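You operate a simulated robot arm through the tools that you are given. There is no shell and no other tool. Be economical: measure what you need, move in short steps, check, and stop when the job is done.

You run a simulated two-armed robot. Do the job below in one go: nothing can be reset, and whatever is moved stays where it is left.

TASK
Find the motor wheel's high spot with the run-out gauge and chalk it.
Fine: free the brake to turn; one mark, made with the brake on, which stays on; gauge lever up, chalk back in its dish. Set down upright: yellow chalk.

The check looks at the end state, three seconds after you hand in, the way a careful person would. Anything else that was tipped, shoved, dropped, spilled or broken makes it a failure.

THE ROBOT
Two 7-joint arms with fingered hands on one trunk that stands fixed in place. Base frame: the origin is at the foot of the trunk, x ahead of it, y to its left, z up. Units: cm, degrees, N and s.
The left shoulder is at [5, 17, 131.4], the right one opposite. With the tool pointing down near the work surface each hand reaches from about 24 to 74 cm from the base axis, measured 20 degrees to its own side. Payload 4 kg a hand.
The tool frame of a hand sits at the grasp point between the pads (the TCP): z along the fingers, y along the line on which they close. The tips reach 2.6 cm beyond it. Largest opening 13.2 cm; the body of the gripper starts 7.3 cm behind the TCP. The gripper is a hand of 4 fingers: y runs from the thumb to the fingers, the wrist lies at [0, 0, -22.4] in the tool frame, and closing takes about 1.5 s.
Orientation is that of the tool frame in the base frame, as a unit quaternion [x, y, z, w]. With the fingers straight down and closing along the base's y, the tool's x points along the base's -x, its y along +y and its z along -z.

THE INTERFACE
- The arms move only by the tool step_arm. It takes "left_increments", "right_increments" or both (then of equal length, played together; a hand with none holds still); each is a list that holds one entry, the list of rows, each a list of 7 numbers: the gripper command, from -1 (fully open) to 1 (shut), values between in proportion, then the shift along the tool's x, y, z in m, then the turn, a rotation vector about the tool's x, y, z in degrees. In form: [[[jaw, tx, ty, tz, ax, ay, az], ...]]. A call has 1 to 10 rows; each row shifts and turns the commanded pose from where the row before left it, along the tool's axes as they then stand. Each row takes 0.2 s and may step no farther than 5 cm and 8.6 degrees from the row before; otherwise, or with a gripper value out of range, the whole call is refused. Where a pose cannot be reached the arm comes as near as it can. A force on the tool above 70 N (or 10 N above the force at the start of the call, whichever is more), or a blocked arm, ends the call early, and 0.2 s more pass. Each finger travels about 10.8 cm/s and halts on what it meets, pressing with about 30 N; the grip force reading is that of the motor and also rises with nothing between the fingers. The clock runs only during rows and for 0.2 s after the last one: add rows that do not move to give the fingers time. The reply holds the time, the measured pose of the TCP, the force on the tool along the base axes, the opening and the grip force, in the units named above and with some noise, with the torque about the TCP (base axes, N m) and any sound that the robot's microphone picked up, and new pictures: "pictures" is both (left out), scene, wrist or none (wrist: the cameras of the hands that moved).
- Cameras (640 x 400 px; columns grow to the right, rows downward): "scene" is now at [12.45, 4.26, 150.43]; the picture's right is [0.45, -0.89, 0.00], its down [-0.39, -0.20, -0.90] and it looks along [0.80, 0.40, -0.44] (base axes); focal length 214 px, centre (320, 200). "left" rides on the left gripper at [-7.3, 0.6, -9.4] in its tool frame; the picture's right is [-0.08, -1.00, 0.00], its down [0.79, -0.06, -0.62] and it looks along [0.61, -0.05, 0.79] (tool axes); focal length 230 px, centre (320, 200). "right" rides on the right gripper at [7.3, 0.6, -9.4] in its tool frame; the picture's right is [-0.08, 1.00, 0.00], its down [-0.78, -0.06, -0.62] and it looks along [-0.61, -0.05, 0.79] (tool axes); focal length 230 px, centre (320, 200). There is no depth. A picture from a camera that has moved, and an enlarged one, comes with that camera's place and axes in the base frame and with its lens.
- raise_lower(by): slides the trunk up (or, below 0, down) by that many cm; the arms and the scene camera ride with it, the base frame stays. It gives what a move gives, with no picture.
- set_grasp(shape, hand): the hand has 4 fingers and takes this shape, open, in about a second: jaw (thumb against the fingers, like two jaws); tri (thumb and two fingers); tip (a fingertip pinch); poke (one finger out to press); point (the index stretched); flat (the hand flat); cup (the hand cupped); fist (a fist). The gripper value then closes the fingers along that shape, each until it touches; the sizes above hold for jaw. It gives what a move gives, with no picture.
- head_to(pan, tilt): turns the head with the scene camera to pan (to the left, within 80 degrees either way) and tilt (down, from -29 to 69), counted from straight ahead of the robot. It gives what a move gives, and a new picture of the scene camera.
- zoom(camera, box): a new picture of the part [left, top, right, bottom] of that camera's present view, enlarged. No time passes.
- hand_in(): hands the job in; it is judged then, once.

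Work in short steps. Places have to be worked out from the pictures, the camera data and where the tool is seen: move nearer, look again, correct. Check each grasp and each placing, and mend what went wrong. You have 120 turns and 200 pictures in all, those below and enlarged ones among them. Open the grippers and draw the arms clear of the work before you hand the job in, unless the task says otherwise; then end with one line.

The tools are called after ">>>" as a command line: name --argument value ..., lists and objects as JSON in quotes. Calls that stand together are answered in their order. step_arm: Moves the arms, as the interface text tells. Its arguments: {"type":"object","properties":{"left_increments":{"type":"array","items":{"type":"array","items":{"type":"array","items":{"type":"number"}}}},"right_increments":{"type":"array","items":{"type":"array","items":{"type":"array","items":{"type":"number"}}}},"pictures":{"type":"string","enum":["both","scene","wrist","none"]}},"required":[]} The other tools are called the same way: raise_lower (by) slides the trunk up or down; set_grasp (shape, hand) gives the hand a shape; head_to (pan, tilt) turns the head that bears the scene camera; zoom (camera, box) takes an enlarged picture of a part of a camera's view; hand_in () hands the job in.

At the start:

```text
time: 0.0
left_ee_pos: [38.6, 49.78, 143.7]
left_orientation: [0.0, 1.0, 0.0, 0.0]
left_ft_force: [-0.2, -0.1, 0.3]
left_torque: [0.02, -0.03, 0.02]
left_grip_width: 13.18
left_gripper_force: 0.2
left_shape: jaw
right_ee_pos: [38.86, 1.21, 145.04]
right_orientation: [0.001, 1.0, 0.0, 0.0]
right_ft_force: [0.1, -0.3, 0.1]
right_torque: [-0.02, 0.03, 0.0]
right_grip_width: 13.19
right_gripper_force: 0.1
right_shape: jaw
trunk travel left (down, up): [-32.5, 2.6]
head pan, tilt: [26.7, 25.9]
```

scene: 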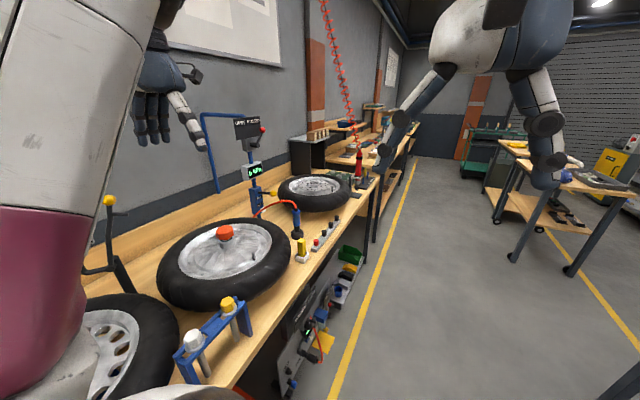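
right: 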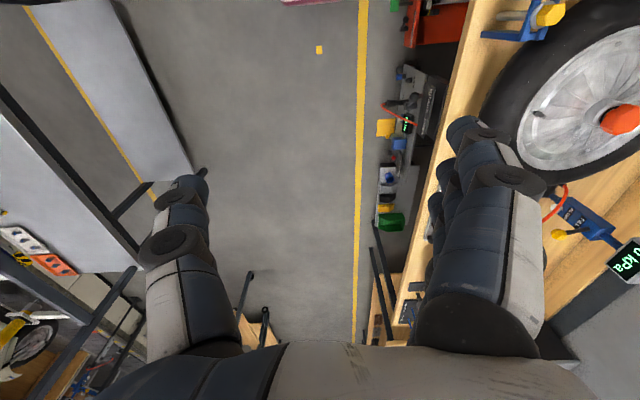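
left: 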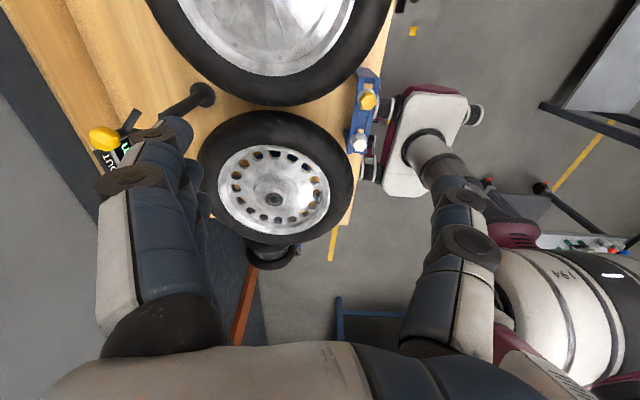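

The bench lies to the left, with several wheels and fixtures on it. I'll turn the head toward it and enlarge the details.

>>> head_to --pan 55 --tilt 40

>>> zoom --camera "scene" --box '[160, 100, 480, 300]'

>>> zoom --camera "left" --box '[60, 60, 400, 280]'

```text
time: 0.9
left_ee_pos: [38.45, 49.77, 143.56]
left_orientation: [0.0, 1.0, 0.0, 0.0]
left_ft_force: [0.1, -0.2, -0.7]
left_torque: [0.05, -0.03, 0.02]
left_grip_width: 13.18
left_gripper_force: 0.1
left_shape: jaw
right_ee_pos: [38.86, 1.18, 145.0]
right_orientation: [0.001, 1.0, 0.0, 0.0]
right_ft_force: [0.1, 0.3, 0.3]
right_torque: [-0.01, -0.01, -0.02]
right_grip_width: 13.18
right_gripper_force: 0.1
right_shape: jaw
trunk travel left (down, up): [-32.5, 2.6]
head pan, tilt: [55.0, 40.0]
camera scene: at [9.13, 7.1, 148.24], right [0.82, -0.57, 0.0], down [-0.37, -0.53, -0.77], along [0.44, 0.63, -0.64], focal length 214 px, centre (320, 200)
```

scene: 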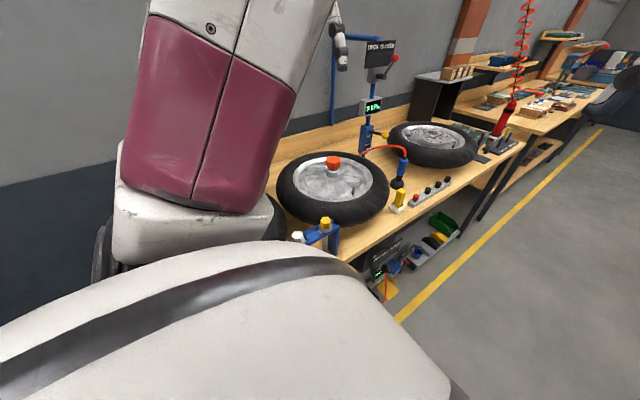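

```text
2.00 times, centred on (320, 200) of scene
camera zoom: at [9.13, 7.1, 148.24], right [0.82, -0.57, 0.0], down [-0.37, -0.53, -0.77], along [0.44, 0.63, -0.64], focal length 429 px, centre (320, 200)
```

zoom: 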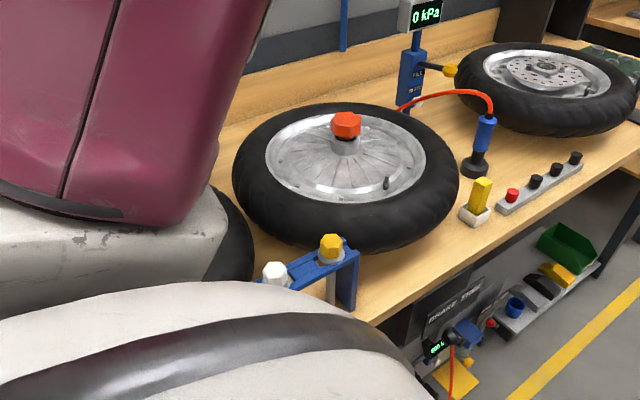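

```text
1.82 times, centred on (230, 170) of left
camera zoom: at [45.8, 50.21, 153.0], right [0.08, -1.0, 0.0], down [-0.79, -0.06, 0.62], along [-0.61, -0.05, -0.79], focal length 418 px, centre (484, 254)
```

zoom: 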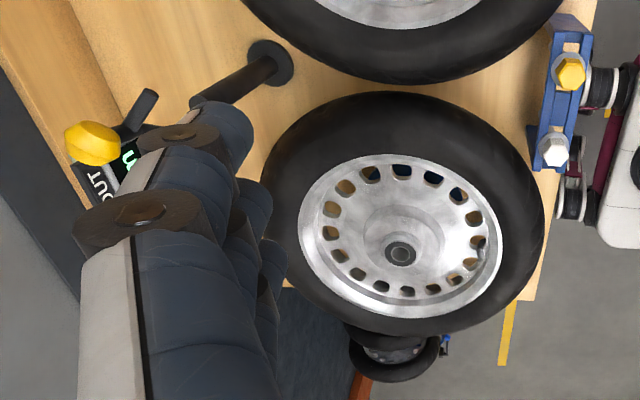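

Several stations exist; I need to find which one holds the gauge and brake. I'll look at the items under the bench and elsewhere.

>>> head_to --pan 35 --tilt 55

>>> zoom --camera "scene" --box '[200, 0, 520, 200]'

>>> zoom --camera "right" --box '[340, 0, 640, 240]'

>>> zoom --camera "right" --box '[340, 60, 460, 240]'

```text
time: 1.8
left_ee_pos: [38.47, 49.75, 143.56]
left_orientation: [0.001, 1.0, 0.0, 0.0]
left_ft_force: [0.2, -0.3, 1.0]
left_torque: [0.0, 0.0, 0.03]
left_grip_width: 13.2
left_gripper_force: 0.0
left_shape: jaw
right_ee_pos: [38.83, 1.18, 144.97]
right_orientation: [0.0, 1.0, -0.001, -0.001]
right_ft_force: [-0.1, -0.2, -0.9]
right_torque: [0.02, 0.0, 0.0]
right_grip_width: 13.2
right_gripper_force: 0.1
right_shape: jaw
trunk travel left (down, up): [-32.5, 2.6]
head pan, tilt: [35.0, 55.0]
camera scene: at [10.14, 4.28, 146.17], right [0.57, -0.82, 0.0], down [-0.67, -0.47, -0.57], along [0.47, 0.33, -0.82], focal length 214 px, centre (320, 200)
```

scene: 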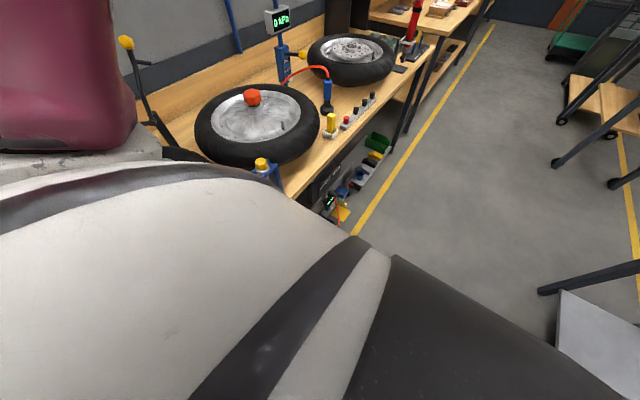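

```text
2.00 times, centred on (360, 100) of scene
camera zoom: at [10.14, 4.28, 146.17], right [0.57, -0.82, 0.0], down [-0.67, -0.47, -0.57], along [0.47, 0.33, -0.82], focal length 429 px, centre (240, 400)
```

zoom: 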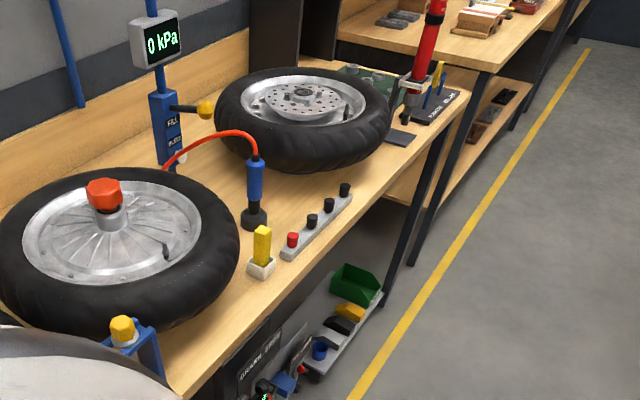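

```text
1.67 times, centred on (490, 120) of right
camera zoom: at [31.73, 1.73, 154.37], right [0.08, 1.0, 0.0], down [0.78, -0.06, 0.62], along [0.61, -0.05, -0.79], focal length 384 px, centre (37, 333)
```

zoom: 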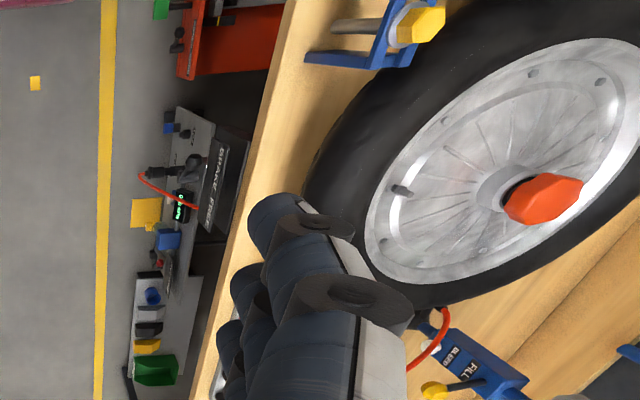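

```text
2.22 times, centred on (400, 150) of right
camera zoom: at [31.73, 1.73, 154.37], right [0.08, 1.0, 0.0], down [0.78, -0.06, 0.62], along [0.61, -0.05, -0.79], focal length 511 px, centre (142, 311)
```

zoom: 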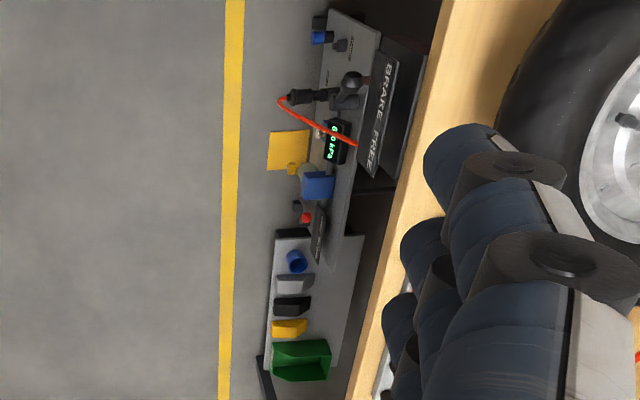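

I need more detail around the left end post (label "…OUT") and the sign on the wall. I'll zoom there.

>>> head_to --pan 45 --tilt 20

>>> zoom --camera "scene" --box '[280, 60, 480, 260]'

>>> zoom --camera "left" --box '[70, 60, 230, 180]'

>>> zoom --camera "left" --box '[300, 50, 400, 180]'

```text
time: 2.8
left_ee_pos: [38.51, 49.75, 143.53]
left_orientation: [0.0, 1.0, -0.001, 0.0]
left_ft_force: [-0.5, 0.5, 0.0]
left_torque: [0.0, -0.01, -0.02]
left_grip_width: 13.18
left_gripper_force: 0.1
left_shape: jaw
right_ee_pos: [38.88, 1.15, 144.99]
right_orientation: [0.0, 1.0, 0.0, 0.0]
right_ft_force: [0.0, 0.3, -0.8]
right_torque: [0.02, 0.04, -0.03]
right_grip_width: 13.19
right_gripper_force: 0.0
right_shape: jaw
trunk travel left (down, up): [-32.5, 2.6]
head pan, tilt: [45.0, 20.0]
camera scene: at [10.83, 6.73, 151.37], right [0.71, -0.71, 0.0], down [-0.24, -0.24, -0.94], along [0.66, 0.66, -0.34], focal length 214 px, centre (320, 200)
```

scene: 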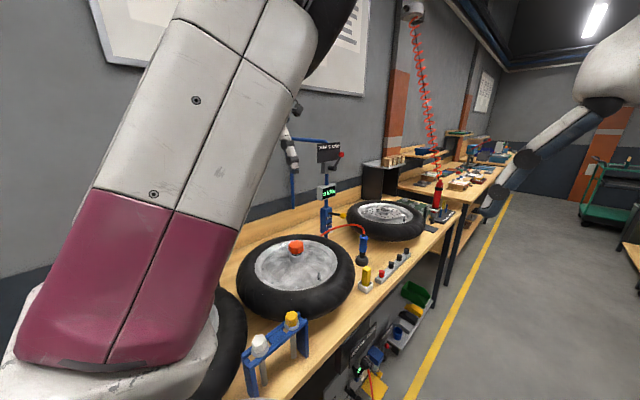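

```text
2.00 times, centred on (380, 160) of scene
camera zoom: at [10.83, 6.73, 151.37], right [0.71, -0.71, 0.0], down [-0.24, -0.24, -0.94], along [0.66, 0.66, -0.34], focal length 429 px, centre (200, 280)
```

zoom: 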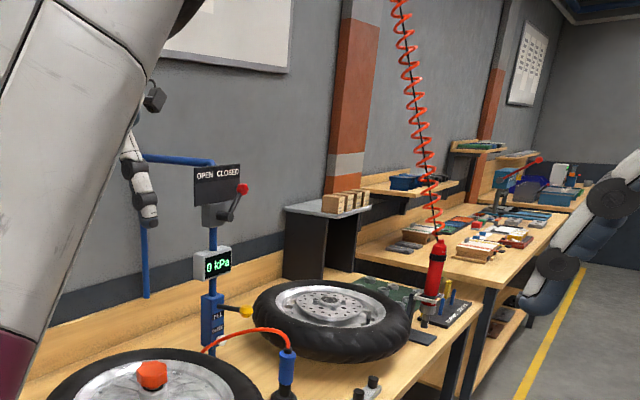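

```text
3.33 times, centred on (150, 120) of left
camera zoom: at [45.8, 50.21, 153.0], right [0.08, -1.0, 0.0], down [-0.79, -0.06, 0.62], along [-0.61, -0.05, -0.79], focal length 767 px, centre (887, 467)
```

zoom: 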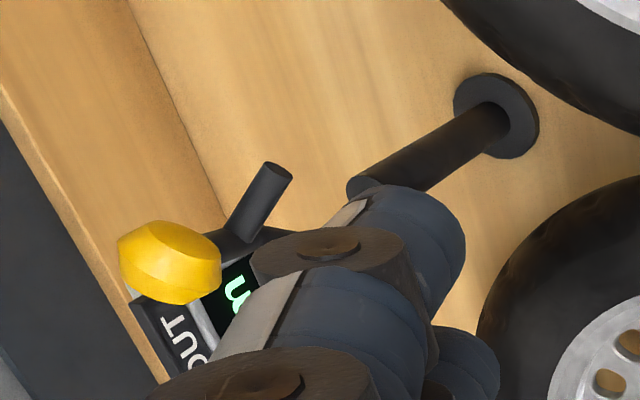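

```text
3.08 times, centred on (350, 115) of left
camera zoom: at [45.8, 50.21, 153.0], right [0.08, -1.0, 0.0], down [-0.79, -0.06, 0.62], along [-0.61, -0.05, -0.79], focal length 708 px, centre (228, 462)
```

zoom: 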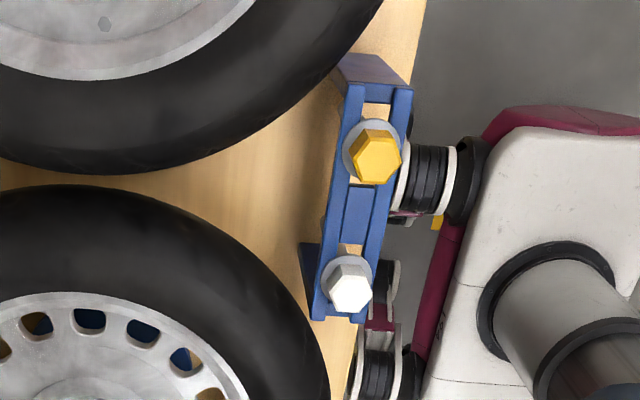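

The gauge post (label "…OUT", yellow-knobbed lever) stands near (29,78) behind the bench between the left and middle wheels. I'll pull the left hand back toward the robot and yaw it so that its camera looks over the bench.

>>> step_arm --left_increments '[[[-1, 0, -0.04, 0, 0, 0, 0], [-1, 0, -0.04, 0, 0, 0, 0], [-1, 0, -0.04, 0, 0, 0, 0], [-1, 0, 0, 0, 0, 0, 8.5], [-1, 0, 0, 0, 0, 0, 8.5], [-1, 0, 0, 0, 0, 0, 8.5], [-1, 0, 0, 0, 0, 0, 8.5], [-1, 0, 0, 0, 0, 0, 8.5], [-1, 0, 0, 0, 0, 0, 8.5], [-1, 0, 0, 0, 0, 0, 8.5]]]' --pictures "both"

```text
time: 5.0
left_ee_pos: [38.38, 37.68, 143.45]
left_orientation: [0.497, 0.868, 0.0, 0.0]
left_ft_force: [-1.0, 0.5, -0.8]
left_torque: [-0.02, 0.01, 0.0]
left_grip_width: 13.2
left_gripper_force: 0.1
left_shape: jaw
right_ee_pos: [38.92, 1.23, 144.94]
right_orientation: [0.0, 1.0, 0.0, 0.001]
right_ft_force: [-0.3, 0.7, 0.1]
right_torque: [0.01, -0.02, -0.03]
right_grip_width: 13.19
right_gripper_force: 0.2
right_shape: jaw
trunk travel left (down, up): [-32.5, 2.6]
head pan, tilt: [45.0, 20.0]
camera scene: at [10.81, 6.71, 151.38], right [0.71, -0.71, 0.0], down [-0.24, -0.24, -0.94], along [0.66, 0.66, -0.34], focal length 214 px, centre (320, 200)
camera left: at [42.57, 31.64, 152.99], right [-0.82, -0.57, 0.0], down [-0.45, 0.65, 0.62], along [-0.35, 0.51, -0.79], focal length 230 px, centre (320, 200)
```

scene: 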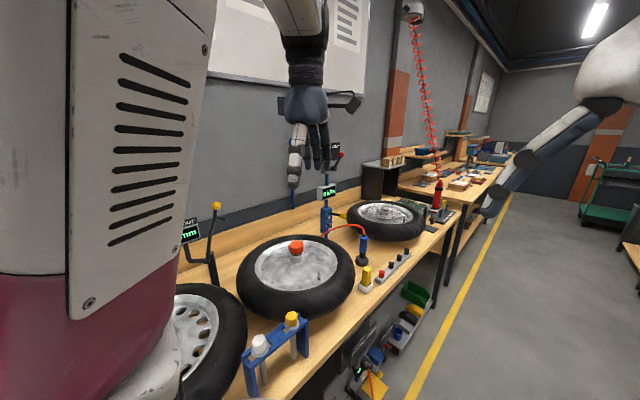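
left: 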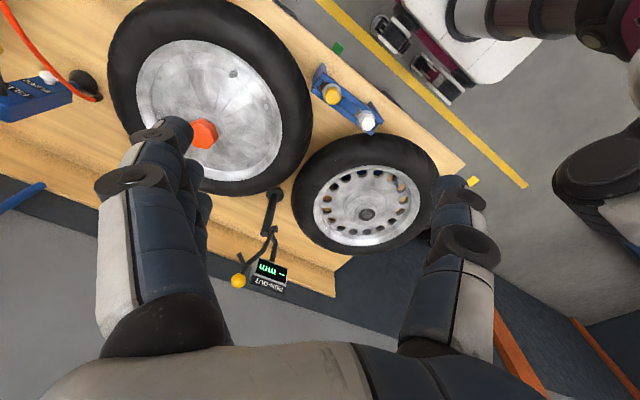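

>>> zoom --camera "left" --box '[200, 140, 320, 320]'

>>> zoom --camera "left" --box '[100, 0, 320, 200]'

>>> zoom --camera "left" --box '[280, 60, 480, 260]'

>>> zoom --camera "scene" --box '[170, 190, 330, 400]'

```text
2.22 times, centred on (260, 230) of left
camera zoom: at [42.57, 31.64, 152.99], right [-0.82, -0.57, 0.0], down [-0.45, 0.65, 0.62], along [-0.35, 0.51, -0.79], focal length 511 px, centre (453, 133)
```

zoom: 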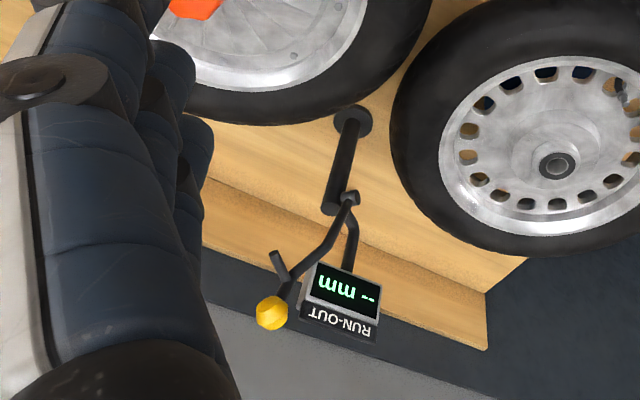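

```text
2.00 times, centred on (210, 100) of left
camera zoom: at [42.57, 31.64, 152.99], right [-0.82, -0.57, 0.0], down [-0.45, 0.65, 0.62], along [-0.35, 0.51, -0.79], focal length 460 px, centre (540, 400)
```

zoom: 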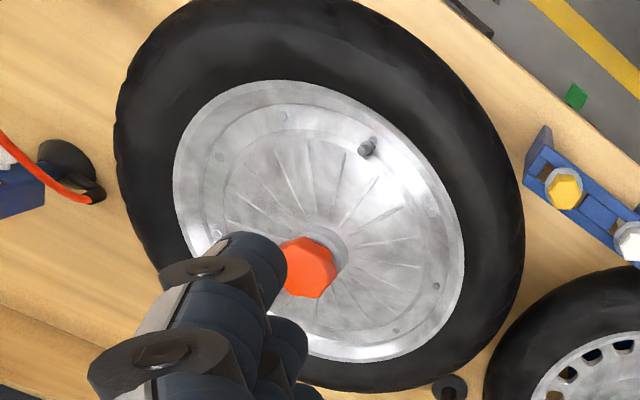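

```text
2.00 times, centred on (380, 160) of left
camera zoom: at [42.57, 31.64, 152.99], right [-0.82, -0.57, 0.0], down [-0.45, 0.65, 0.62], along [-0.35, 0.51, -0.79], focal length 460 px, centre (200, 280)
```

zoom: 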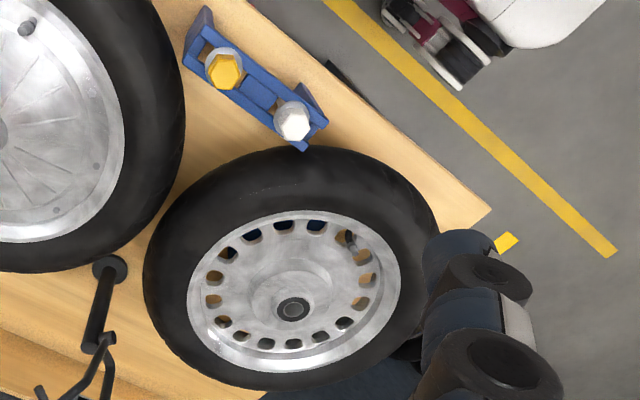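

```text
1.90 times, centred on (250, 295) of scene
camera zoom: at [10.81, 6.71, 151.38], right [0.71, -0.71, 0.0], down [-0.24, -0.24, -0.94], along [0.66, 0.66, -0.34], focal length 408 px, centre (453, 19)
```

zoom: 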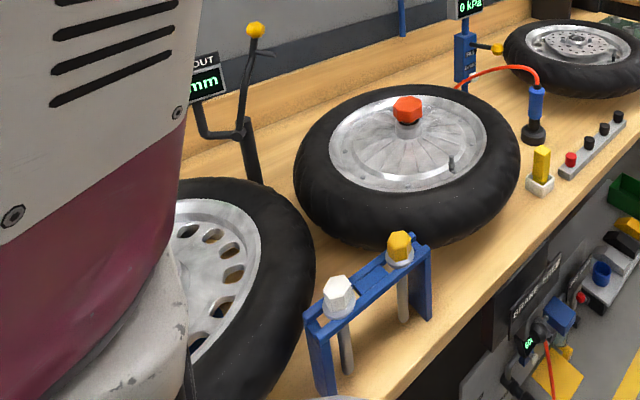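

The middle wheel (red knob) looks like the hub motor; a "BRAKE FREE" panel sits under the bench edge below it. I'll bring the right hand down in the free air in front of the bench to look.

>>> step_arm --right_increments '[[[-1, -0.02, 0, 0.04, 0, 0, 0], [-1, -0.02, 0, 0.04, 0, 0, 0], [-1, -0.02, 0, 0.04, 0, 0, 0], [-1, -0.02, 0, 0.04, 0, 0, 0], [-1, -0.02, 0, 0.04, 0, 0, 0], [-1, 0, 0, 0, 0, 0, -8.5], [-1, 0, 0, 0, 0, 0, -8.5], [-1, 0, 0, 0, 0, 0, -8.5], [-1, 0, 0, 0, 0, 0, -8.5], [-1, 0, 0, 0, 0, 0, -8.5]]]' --pictures "none"

>>> step_arm --right_increments '[[[-1, 0, 0, 0, 0, 0, -8.5], [-1, 0, 0, 0, 0, 0, -8.5], [-1, 0, 0, 0, 0, 0, -8.5], [-1, 0, 0, 0, 0, 0, -8.5], [-1, 0, 0, 0, 0, 0, -8.5], [-1, 0, 0, 0, 0, 0, 0]]]' --pictures "both"

```text
time: 7.2
left_ee_pos: [38.3, 37.76, 143.64]
left_orientation: [0.496, 0.868, 0.001, 0.0]
left_ft_force: [-0.5, 0.1, 0.5]
left_torque: [0.01, -0.03, -0.01]
left_grip_width: 13.17
left_gripper_force: 0.1
left_shape: jaw
right_ee_pos: [48.91, 1.21, 125.07]
right_orientation: [-0.363, 0.932, 0.0, 0.0]
right_ft_force: [-1.1, -0.1, -0.3]
right_torque: [0.02, -0.05, 0.0]
right_grip_width: 13.18
right_gripper_force: 0.0
right_shape: jaw
trunk travel left (down, up): [-32.5, 2.6]
head pan, tilt: [45.0, 20.0]
```

```text
time: 8.6
left_ee_pos: [38.4, 37.81, 143.51]
left_orientation: [0.496, 0.868, 0.0, 0.0]
left_ft_force: [0.2, -0.6, 0.2]
left_torque: [0.02, -0.01, -0.01]
left_grip_width: 13.22
left_gripper_force: 0.1
left_shape: jaw
right_ee_pos: [48.9, 1.24, 124.89]
right_orientation: [-0.676, 0.737, 0.0, 0.0]
right_ft_force: [-0.1, -0.3, 0.4]
right_torque: [-0.05, -0.01, 0.0]
right_grip_width: 13.2
right_gripper_force: 0.0
right_shape: jaw
trunk travel left (down, up): [-32.5, 2.6]
head pan, tilt: [45.0, 20.0]
camera scene: at [10.82, 6.73, 151.38], right [0.71, -0.71, 0.0], down [-0.24, -0.24, -0.94], along [0.66, 0.66, -0.34], focal length 214 px, centre (320, 200)
camera right: at [47.86, -6.05, 134.37], right [-0.99, 0.16, 0.0], down [0.13, 0.78, 0.62], along [0.1, 0.61, -0.79], focal length 230 px, centre (320, 200)
```

scene: 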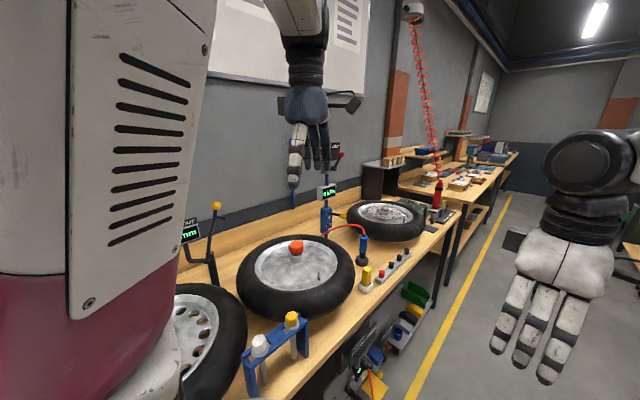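
right: 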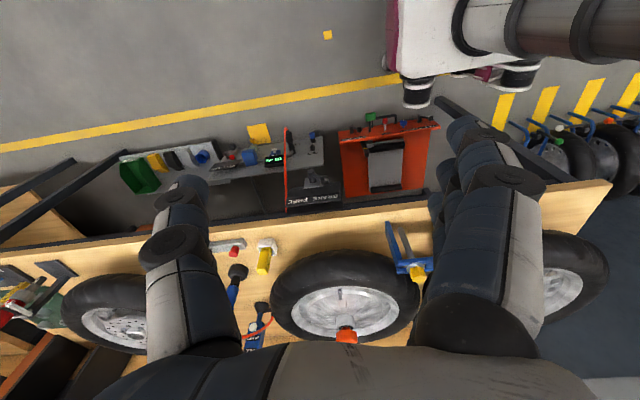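

>>> zoom --camera "right" --box '[230, 110, 350, 220]'

>>> zoom --camera "right" --box '[200, 220, 440, 380]'

>>> zoom --camera "right" --box '[320, 100, 450, 210]'

```text
3.64 times, centred on (290, 165) of right
camera zoom: at [47.86, -6.05, 134.37], right [-0.99, 0.16, 0.0], down [0.13, 0.78, 0.62], along [0.1, 0.61, -0.79], focal length 837 px, centre (429, 327)
```

zoom: 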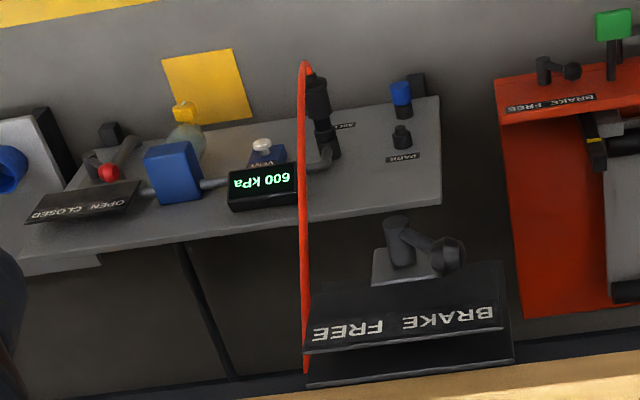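

```text
2.50 times, centred on (320, 300) of right
camera zoom: at [47.86, -6.05, 134.37], right [-0.99, 0.16, 0.0], down [0.13, 0.78, 0.62], along [0.1, 0.61, -0.79], focal length 575 px, centre (320, -50)
```

zoom: 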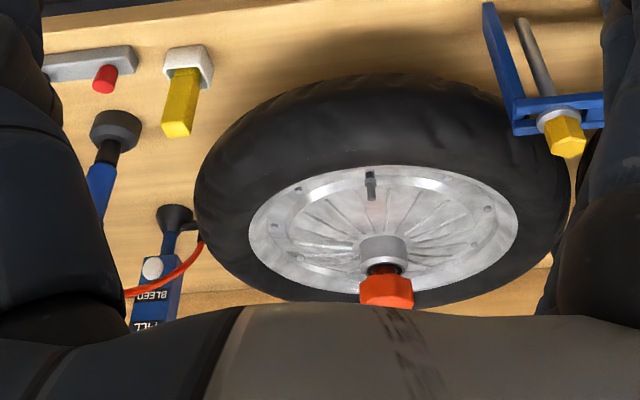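

```text
3.64 times, centred on (385, 155) of right
camera zoom: at [47.86, -6.05, 134.37], right [-0.99, 0.16, 0.0], down [0.13, 0.78, 0.62], along [0.1, 0.61, -0.79], focal length 837 px, centre (84, 364)
```

zoom: 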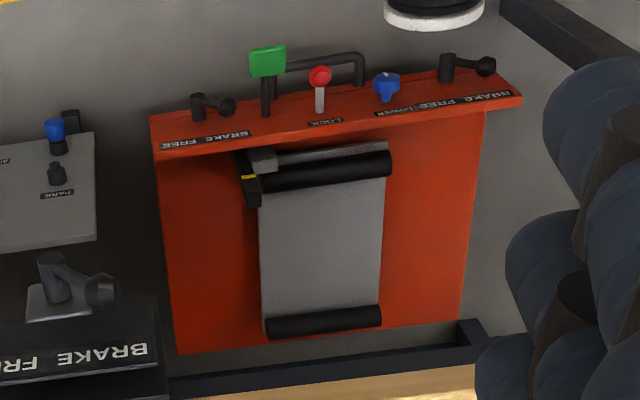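

The brake lever (bar with ball on a box under the bench edge, plate "BRAKE FREE") appears near (52–56, 28, 82); ball now toward the BRAKE end. I'll bring the right hand near it for a close look.

>>> step_arm --right_increments '[[[-1, 0, 0, 0, 0, 0, -5], [-1, -0.02, -0.005, 0.035, 0, 0, 0], [-1, -0.02, -0.005, 0.035, 0, 0, 0], [-1, -0.02, -0.005, 0.035, 0, 0, 0], [-1, -0.02, -0.005, 0.035, 0, 0, 0], [-1, -0.02, -0.005, 0.035, 0, 0, 0], [-1, -0.02, -0.005, 0.035, 0, 0, 0], [-1, -0.02, -0.005, 0.03, 0, 0, 0], [-1, 0, 0, 0, 0, 0, 0]]]' --pictures "both"

>>> zoom --camera "right" --box '[160, 100, 480, 300]'

```text
time: 10.8
left_ee_pos: [38.5, 37.79, 143.55]
left_orientation: [0.496, 0.868, 0.001, 0.001]
left_ft_force: [1.1, 0.0, -0.5]
left_torque: [0.0, 0.04, 0.0]
left_grip_width: 13.19
left_gripper_force: 0.1
left_shape: jaw
right_ee_pos: [56.99, 10.44, 102.39]
right_orientation: [-0.666, 0.745, 0.006, 0.013]
right_ft_force: [-0.4, 0.0, -0.4]
right_torque: [0.03, 0.01, -0.01]
right_grip_width: 13.18
right_gripper_force: 0.1
right_shape: jaw
trunk travel left (down, up): [-32.5, 2.6]
head pan, tilt: [45.0, 20.0]
stopped in row 9 (right hand): the arm was blocked; the commanded pose is now the measured one
camera scene: at [10.91, 6.7, 151.37], right [0.71, -0.71, 0.0], down [-0.24, -0.24, -0.94], along [0.66, 0.66, -0.34], focal length 214 px, centre (320, 200)
camera right: at [55.6, 2.91, 111.57], right [-0.98, 0.19, -0.01], down [0.14, 0.76, 0.64], along [0.13, 0.63, -0.77], focal length 230 px, centre (320, 200)
```

scene: 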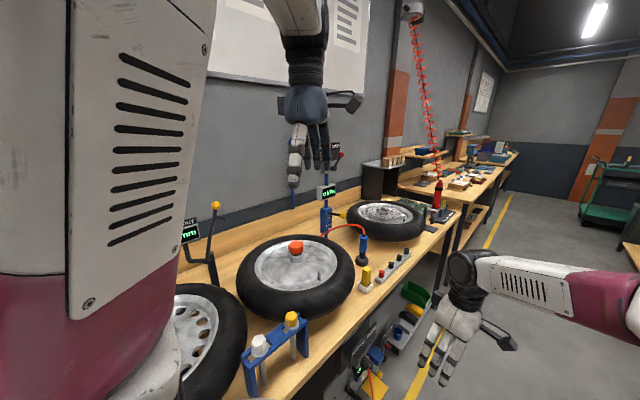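
right: 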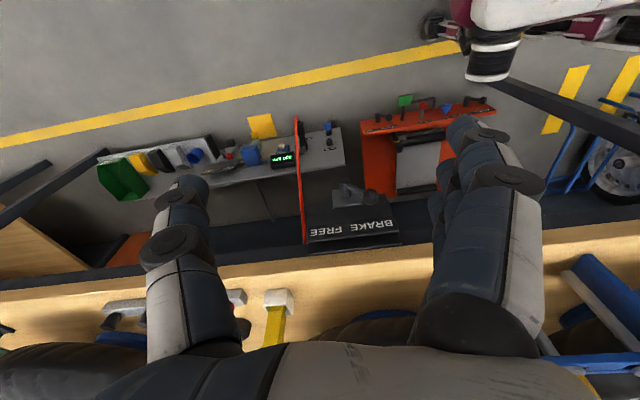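

```text
2.00 times, centred on (320, 200) of right
camera zoom: at [55.6, 2.91, 111.57], right [-0.98, 0.19, -0.01], down [0.14, 0.76, 0.64], along [0.13, 0.63, -0.77], focal length 460 px, centre (320, 200)
```

zoom: 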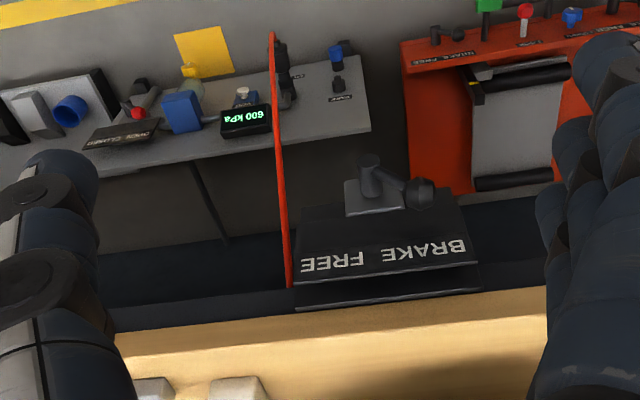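

The lever ball is at about (52,30,79), pivot at (56,32), just under the bench lip; the right wrist hit a limit at this yaw. I'll yaw the right hand back, then pitch its fingers toward +y so it can grip the ball from the front.

>>> step_arm --right_increments '[[[-1, 0, 0, 0, 0, 0, 8.36], [-1, 0, 0, 0, 0, 0, 8.36], [-1, 0, 0, 0, 0, 0, 8.36], [-1, 0, 0, 0, 0, 0, 8.36], [-1, 0, 0, 0, 0, 0, 8.36], [-1, 0, 0, 0, 0, 0, 8.36], [-1, 0, 0, 0, 0, 0, 8.36], [-1, 0, 0, 0, 0, 0, 8.36], [-1, 0, 0, 0, 0, 0, 8.36], [-1, 0, 0, 0, 0, 0, 8.36]]]' --pictures "none"

>>> raise_lower --by -12

>>> step_arm --right_increments '[[[-1, 0.01, 0, 0, -8.5, 0, 0], [-1, 0.01, 0, 0, -8.5, 0, 0], [-1, 0.01, 0, 0, -8.5, 0, 0], [-1, 0.01, 0, 0, -8.5, 0, 0], [-1, 0.01, 0, 0, -8.5, 0, 0], [-1, 0.01, 0, 0, -8.5, 0, 0], [-1, 0, 0, 0, 0, 0, 0]]]' --pictures "both"

```text
time: 13.2
left_ee_pos: [38.48, 37.65, 143.6]
left_orientation: [0.496, 0.868, 0.001, 0.001]
left_ft_force: [0.1, -0.7, 0.0]
left_torque: [0.02, 0.01, 0.0]
left_grip_width: 13.2
left_gripper_force: 0.1
left_shape: jaw
right_ee_pos: [60.15, 6.21, 103.56]
right_orientation: [0.05, 0.998, 0.029, 0.008]
right_ft_force: [-0.5, 0.5, -0.6]
right_torque: [0.0, -0.01, 0.0]
right_grip_width: 13.19
right_gripper_force: 0.1
right_shape: jaw
trunk travel left (down, up): [-32.5, 2.6]
head pan, tilt: [45.0, 20.0]
stopped in row 10 (right hand): the arm was blocked; the commanded pose is now the measured one
```

```text
time: 14.7
left_ee_pos: [38.01, 38.33, 131.25]
left_orientation: [0.494, 0.869, -0.013, 0.011]
left_ft_force: [0.8, 0.5, 0.1]
left_torque: [0.0, -0.02, -0.02]
left_grip_width: 13.21
left_gripper_force: 0.1
left_shape: jaw
right_ee_pos: [60.53, 5.15, 91.26]
right_orientation: [0.061, 0.998, 0.032, 0.004]
right_ft_force: [0.3, -0.1, -0.5]
right_torque: [-0.03, 0.03, -0.01]
right_grip_width: 13.17
right_gripper_force: 0.0
right_shape: jaw
trunk travel left (down, up): [-20.5, 14.6]
head pan, tilt: [45.0, 20.0]
```

```text
time: 16.3
left_ee_pos: [38.15, 38.53, 131.13]
left_orientation: [0.492, 0.871, -0.014, 0.008]
left_ft_force: [-0.6, 0.1, 0.3]
left_torque: [0.0, -0.01, -0.01]
left_grip_width: 13.2
left_gripper_force: 0.1
left_shape: jaw
right_ee_pos: [53.94, 7.07, 91.41]
right_orientation: [0.038, 0.889, 0.456, 0.027]
right_ft_force: [-0.9, 0.1, 0.1]
right_torque: [0.01, 0.0, -0.01]
right_grip_width: 13.19
right_gripper_force: 0.0
right_shape: jaw
trunk travel left (down, up): [-20.5, 14.6]
head pan, tilt: [45.0, 20.0]
camera scene: at [14.23, 6.63, 139.79], right [0.69, -0.72, 0.0], down [-0.2, -0.19, -0.96], along [0.7, 0.66, -0.28], focal length 214 px, centre (320, 200)
camera right: at [45.97, 0.51, 97.28], right [0.12, 0.57, 0.81], down [0.73, -0.61, 0.32], along [0.68, 0.55, -0.49], focal length 230 px, centre (320, 200)
```

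scene: 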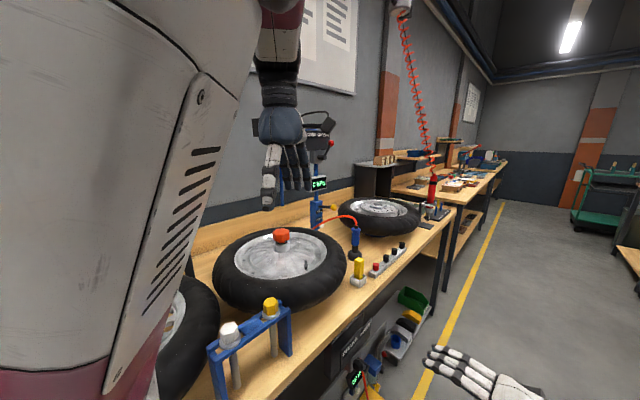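
right: 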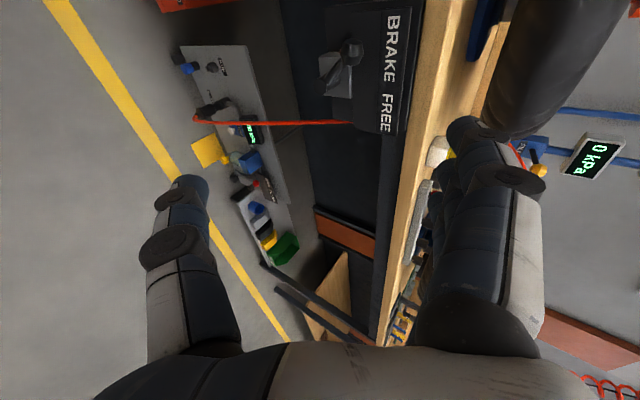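

>>> zoom --camera "right" --box '[290, 0, 430, 140]'

```text
2.86 times, centred on (360, 70) of right
camera zoom: at [45.97, 0.51, 97.28], right [0.12, 0.57, 0.81], down [0.73, -0.61, 0.32], along [0.68, 0.55, -0.49], focal length 657 px, centre (206, 571)
```

zoom: 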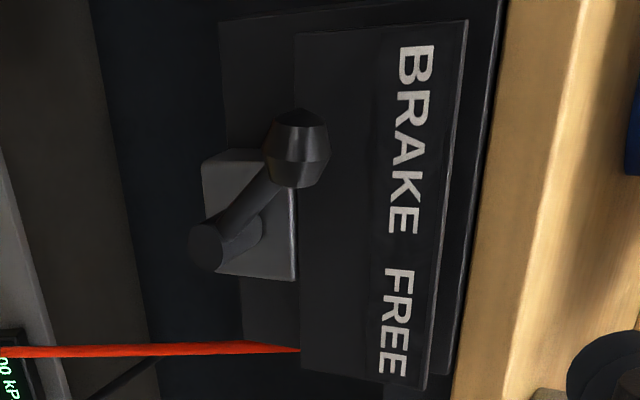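

The lever swings in the vertical plane of the front panel: knob upper-left (52.5,30,80) is BRAKE, pivot ~(57,30,75.5), FREE at upper-right. A single finger pushing the knob to +x will do; I'll shape the right hand to poke and look at the finger.

>>> set_grasp --hand "right" --shape "poke"

>>> step_arm --right_increments '[[[1, 0.03, 0, 0, 0, 0, 0], [1, 0.03, 0, 0, 0, 0, 0], [1, 0, 0, 0, 0, 0, 0], [1, 0, 0, 0, 0, 0, 0], [1, 0, 0, 0, 0, 0, 0], [1, 0, 0, 0, 0, 0, 0]]]' --pictures "wrist"

>>> head_to --pan 20 --tilt 45

```text
time: 17.2
left_ee_pos: [38.32, 38.54, 131.15]
left_orientation: [0.493, 0.87, -0.013, 0.008]
left_ft_force: [-1.0, 0.3, 0.4]
left_torque: [0.01, 0.01, 0.0]
left_grip_width: 13.19
left_gripper_force: 0.1
left_shape: jaw
right_ee_pos: [54.02, 7.19, 91.41]
right_orientation: [0.039, 0.889, 0.455, 0.026]
right_ft_force: [0.3, -0.7, -0.6]
right_torque: [0.0, 0.02, -0.01]
right_grip_width: 0.02
right_gripper_force: 0.1
right_shape: poke
trunk travel left (down, up): [-20.5, 14.6]
head pan, tilt: [45.0, 20.0]
```

```text
time: 18.6
left_ee_pos: [38.17, 38.46, 131.07]
left_orientation: [0.492, 0.87, -0.014, 0.008]
left_ft_force: [1.2, 0.3, 0.2]
left_torque: [0.01, 0.01, -0.03]
left_grip_width: 13.19
left_gripper_force: 0.0
left_shape: jaw
right_ee_pos: [48.18, 7.59, 91.39]
right_orientation: [0.037, 0.889, 0.455, 0.027]
right_ft_force: [-0.1, 0.1, -0.2]
right_torque: [-0.01, 0.0, 0.0]
right_grip_width: 0.0
right_gripper_force: 0.1
right_shape: poke
trunk travel left (down, up): [-20.5, 14.6]
head pan, tilt: [45.0, 20.0]
camera right: at [40.24, 1.04, 97.36], right [0.12, 0.57, 0.81], down [0.73, -0.61, 0.32], along [0.67, 0.55, -0.49], focal length 230 px, centre (320, 200)
```

right: 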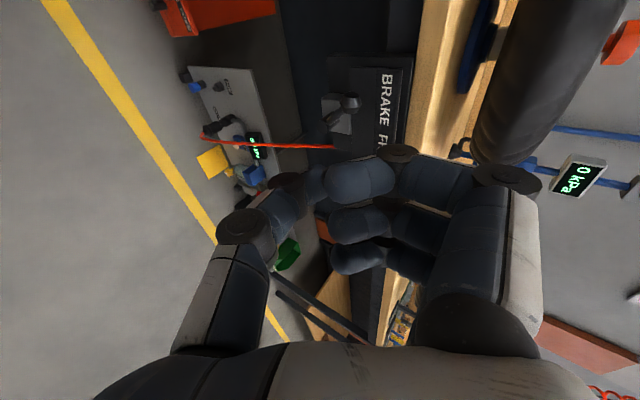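

```text
time: 19.5
left_ee_pos: [38.37, 38.47, 131.15]
left_orientation: [0.491, 0.871, -0.014, 0.007]
left_ft_force: [0.7, -0.2, -0.4]
left_torque: [0.02, -0.02, 0.02]
left_grip_width: 13.19
left_gripper_force: 0.1
left_shape: jaw
right_ee_pos: [48.11, 7.69, 91.44]
right_orientation: [0.038, 0.889, 0.455, 0.027]
right_ft_force: [0.1, -0.4, 0.4]
right_torque: [0.0, -0.03, 0.0]
right_grip_width: 0.0
right_gripper_force: 0.0
right_shape: poke
trunk travel left (down, up): [-20.5, 14.6]
head pan, tilt: [20.0, 45.0]
camera scene: at [16.1, 3.77, 139.78], right [0.39, -0.92, 0.0], down [-0.26, -0.11, -0.96], along [0.88, 0.37, -0.28], focal length 214 px, centre (320, 200)
```

scene: 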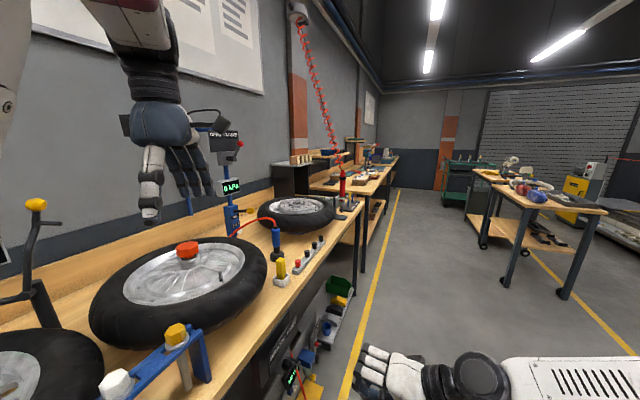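

>>> step_arm --right_increments '[[[-1, 0, 0, 0, 0, 0, 0], [-1, 0, 0, 0, 0, 0, 0], [-1, 0, 0, 0, 0, 0, 0], [-1, 0, 0, 0, 0, 0, 0]]]' --pictures "both"

```text
time: 20.5
left_ee_pos: [38.29, 38.44, 131.15]
left_orientation: [0.493, 0.87, -0.014, 0.008]
left_ft_force: [0.3, 0.8, -0.2]
left_torque: [-0.02, 0.02, 0.01]
left_grip_width: 13.19
left_gripper_force: 0.1
left_shape: jaw
right_ee_pos: [48.08, 7.64, 91.55]
right_orientation: [0.038, 0.889, 0.455, 0.027]
right_ft_force: [0.0, -0.7, -0.3]
right_torque: [0.01, -0.02, 0.0]
right_grip_width: 0.0
right_gripper_force: 0.1
right_shape: poke
trunk travel left (down, up): [-20.5, 14.6]
head pan, tilt: [20.0, 45.0]
camera scene: at [16.12, 3.74, 139.79], right [0.39, -0.92, 0.0], down [-0.26, -0.11, -0.96], along [0.89, 0.37, -0.28], focal length 214 px, centre (320, 200)
camera right: at [40.25, 1.04, 97.36], right [0.12, 0.57, 0.81], down [0.73, -0.61, 0.32], along [0.67, 0.55, -0.49], focal length 230 px, centre (320, 200)
```

scene: 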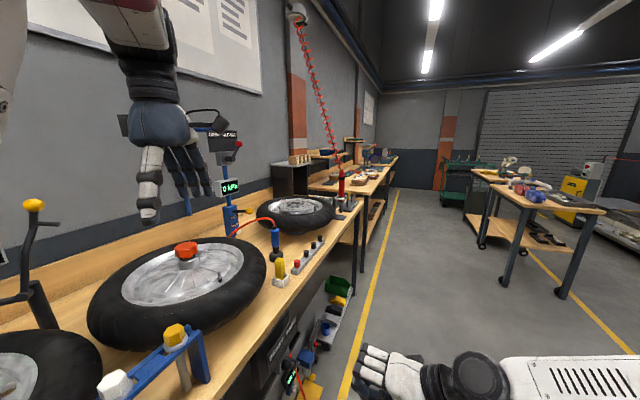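
right: 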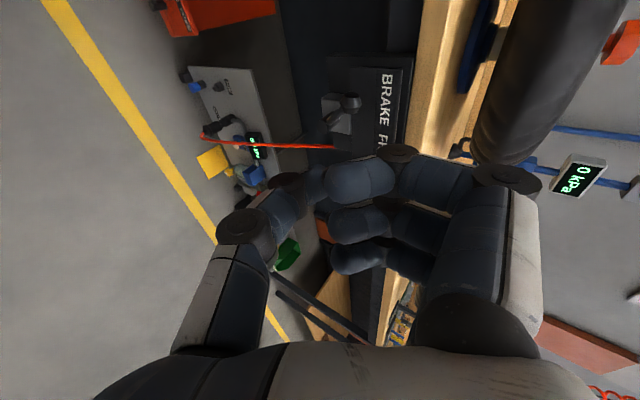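

Poke shows curled fingers from this view; I'll try "point" for a clear straight finger.

>>> set_grasp --hand "right" --shape "point"

>>> step_arm --right_increments '[[[-1, 0, 0, 0, 0, 0, 0]]]' --pictures "wrist"

>>> zoom --camera "scene" --box '[320, 320, 480, 400]'

```text
time: 21.4
left_ee_pos: [38.25, 38.52, 131.13]
left_orientation: [0.492, 0.87, -0.014, 0.007]
left_ft_force: [0.4, -0.2, -0.7]
left_torque: [-0.02, 0.03, -0.01]
left_grip_width: 13.17
left_gripper_force: 0.1
left_shape: jaw
right_ee_pos: [48.13, 7.67, 91.55]
right_orientation: [0.039, 0.889, 0.455, 0.027]
right_ft_force: [-0.7, 0.3, -0.6]
right_torque: [0.0, 0.01, 0.0]
right_grip_width: 12.61
right_gripper_force: 0.0
right_shape: point
trunk travel left (down, up): [-20.5, 14.6]
head pan, tilt: [20.0, 45.0]
```

```text
time: 21.8
left_ee_pos: [38.23, 38.44, 131.0]
left_orientation: [0.493, 0.87, -0.015, 0.008]
left_ft_force: [0.1, -0.5, -0.5]
left_torque: [-0.02, -0.01, 0.02]
left_grip_width: 13.17
left_gripper_force: 0.1
left_shape: jaw
right_ee_pos: [48.14, 7.7, 91.48]
right_orientation: [0.039, 0.889, 0.455, 0.027]
right_ft_force: [-0.6, -1.2, -0.4]
right_torque: [-0.02, 0.0, -0.01]
right_grip_width: 12.62
right_gripper_force: 0.1
right_shape: point
trunk travel left (down, up): [-20.5, 14.6]
head pan, tilt: [20.0, 45.0]
camera right: at [40.25, 1.04, 97.36], right [0.12, 0.57, 0.81], down [0.73, -0.61, 0.32], along [0.67, 0.55, -0.49], focal length 230 px, centre (320, 200)
```

right: 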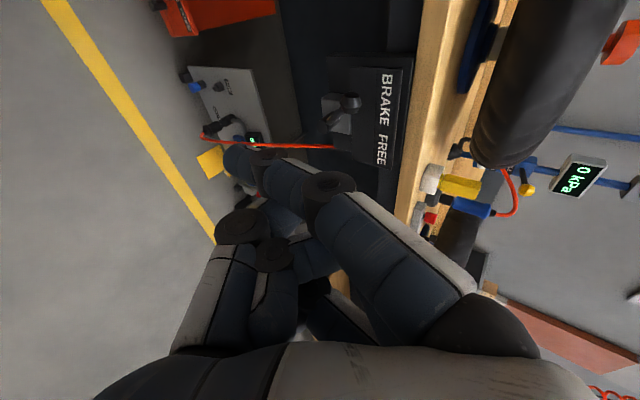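

```text
4.00 times, centred on (400, 360) of scene
camera zoom: at [16.13, 3.7, 139.79], right [0.38, -0.92, 0.0], down [-0.26, -0.11, -0.96], along [0.89, 0.37, -0.28], focal length 858 px, centre (0, -440)
```

zoom: 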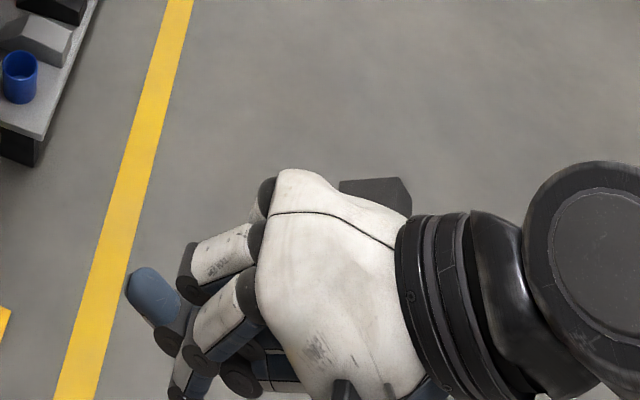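

The point shape is ambiguous, so I'll use a closed jaw (known geometry) and bring its tips beside the knob, left of it, at about TCP (44,27.5,82).

>>> set_grasp --hand "right" --shape "jaw"

>>> step_arm --right_increments '[[[1, 0.01, 0.006, 0.03, 0, 0, 0], [1, 0.01, 0.006, 0.03, 0, 0, 0], [1, 0.01, 0.006, 0.03, 0, 0, 0], [1, 0.01, 0.007, 0.03, 0, 0, 0], [1, 0.01, 0.007, 0.03, 0, 0, 0], [1, 0.01, 0.006, 0.03, 0, 0, 0], [1, 0, 0, 0.03, 0, 0, 0], [1, 0, 0, 0, 0, 0, 0]]]' --pictures "wrist"

```text
time: 22.7
left_ee_pos: [38.22, 38.45, 131.05]
left_orientation: [0.493, 0.87, -0.014, 0.008]
left_ft_force: [0.3, -0.3, -0.1]
left_torque: [0.0, 0.01, -0.02]
left_grip_width: 13.19
left_gripper_force: 0.0
left_shape: jaw
right_ee_pos: [48.18, 7.71, 91.46]
right_orientation: [0.039, 0.889, 0.455, 0.027]
right_ft_force: [0.1, 0.4, 0.6]
right_torque: [0.05, 0.02, 0.0]
right_grip_width: 13.18
right_gripper_force: 0.1
right_shape: jaw
trunk travel left (down, up): [-20.5, 14.6]
head pan, tilt: [20.0, 45.0]
```

```text
time: 24.5
left_ee_pos: [38.25, 38.47, 131.11]
left_orientation: [0.492, 0.87, -0.013, 0.009]
left_ft_force: [0.7, -0.1, 0.0]
left_torque: [0.01, 0.01, -0.02]
left_grip_width: 13.2
left_gripper_force: 0.0
left_shape: jaw
right_ee_pos: [44.01, 27.11, 82.04]
right_orientation: [0.038, 0.889, 0.455, 0.026]
right_ft_force: [0.2, -0.1, 0.0]
right_torque: [-0.01, 0.0, 0.01]
right_grip_width: 0.03
right_gripper_force: 29.6
right_shape: jaw
trunk travel left (down, up): [-20.5, 14.6]
head pan, tilt: [20.0, 45.0]
camera right: at [36.03, 20.51, 87.93], right [0.12, 0.57, 0.81], down [0.73, -0.61, 0.32], along [0.67, 0.55, -0.49], focal length 230 px, centre (320, 200)
```

right: 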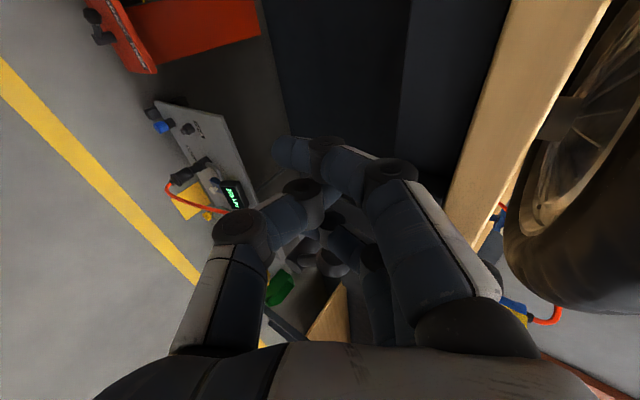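

Clear so far. Now I sweep toward +x to push the knob over.

>>> step_arm --right_increments '[[[1, -0.015, 0.001, 0.001, 0, 0, 0], [1, -0.015, 0.001, 0.001, 0, 0, 0], [1, -0.015, 0.001, 0.001, 0, 0, 0], [1, -0.015, 0.001, 0.001, 0, 0, 0], [1, -0.015, 0.001, 0.001, 0, 0, 0], [1, 0, 0, 0, 0, 0, 0]]]' --pictures "wrist"

```text
time: 25.9
left_ee_pos: [38.3, 38.54, 131.05]
left_orientation: [0.492, 0.87, -0.014, 0.008]
left_ft_force: [-0.1, -0.5, 1.4]
left_torque: [0.03, 0.01, -0.02]
left_grip_width: 13.18
left_gripper_force: 0.0
left_shape: jaw
right_ee_pos: [51.37, 27.42, 82.13]
right_orientation: [0.039, 0.889, 0.455, 0.027]
right_ft_force: [-1.3, -0.8, -0.4]
right_torque: [-0.03, -0.02, 0.0]
right_grip_width: 0.02
right_gripper_force: 30.0
right_shape: jaw
trunk travel left (down, up): [-20.5, 14.6]
head pan, tilt: [20.0, 45.0]
camera right: at [43.44, 20.83, 88.07], right [0.12, 0.57, 0.81], down [0.73, -0.61, 0.32], along [0.67, 0.55, -0.49], focal length 230 px, centre (320, 200)
```

right: 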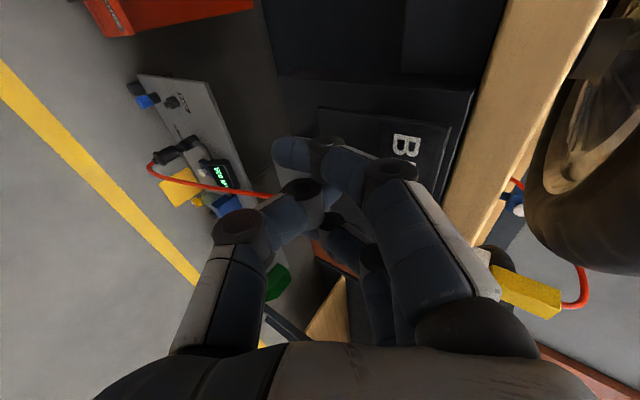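

>>> step_arm --right_increments '[[[1, -0.015, 0.001, 0.001, 0, 0, 0], [1, -0.015, 0.001, 0.001, 0, 0, 0], [1, -0.015, 0.001, 0.001, 0, 0, 0], [1, -0.015, 0.001, 0.001, 0, 0, 0], [1, 0, 0, 0, 0, 0, 0]]]' --pictures "wrist"

```text
time: 27.1
left_ee_pos: [38.24, 38.3, 131.12]
left_orientation: [0.493, 0.87, -0.014, 0.008]
left_ft_force: [-0.7, 0.4, -1.0]
left_torque: [-0.01, 0.0, -0.01]
left_grip_width: 13.19
left_gripper_force: 0.0
left_shape: jaw
right_ee_pos: [57.4, 27.2, 82.62]
right_orientation: [0.038, 0.889, 0.456, 0.028]
right_ft_force: [-3.0, -10.4, 4.9]
right_torque: [-0.09, -0.09, -0.23]
right_grip_width: 0.04
right_gripper_force: 30.4
right_shape: jaw
trunk travel left (down, up): [-20.5, 14.6]
head pan, tilt: [20.0, 45.0]
camera right: at [49.5, 20.61, 88.35], right [0.12, 0.57, 0.81], down [0.73, -0.61, 0.32], along [0.68, 0.55, -0.49], focal length 230 px, centre (320, 200)
```

right: 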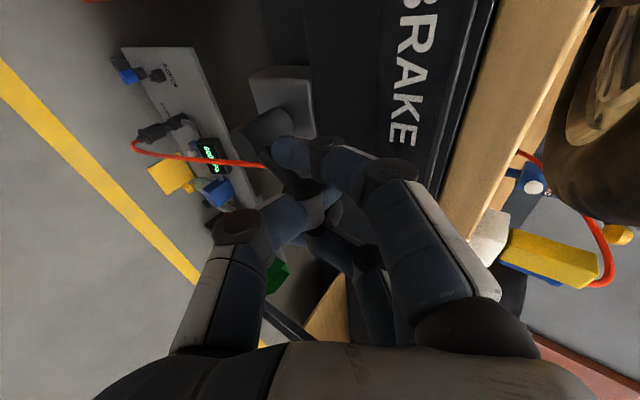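

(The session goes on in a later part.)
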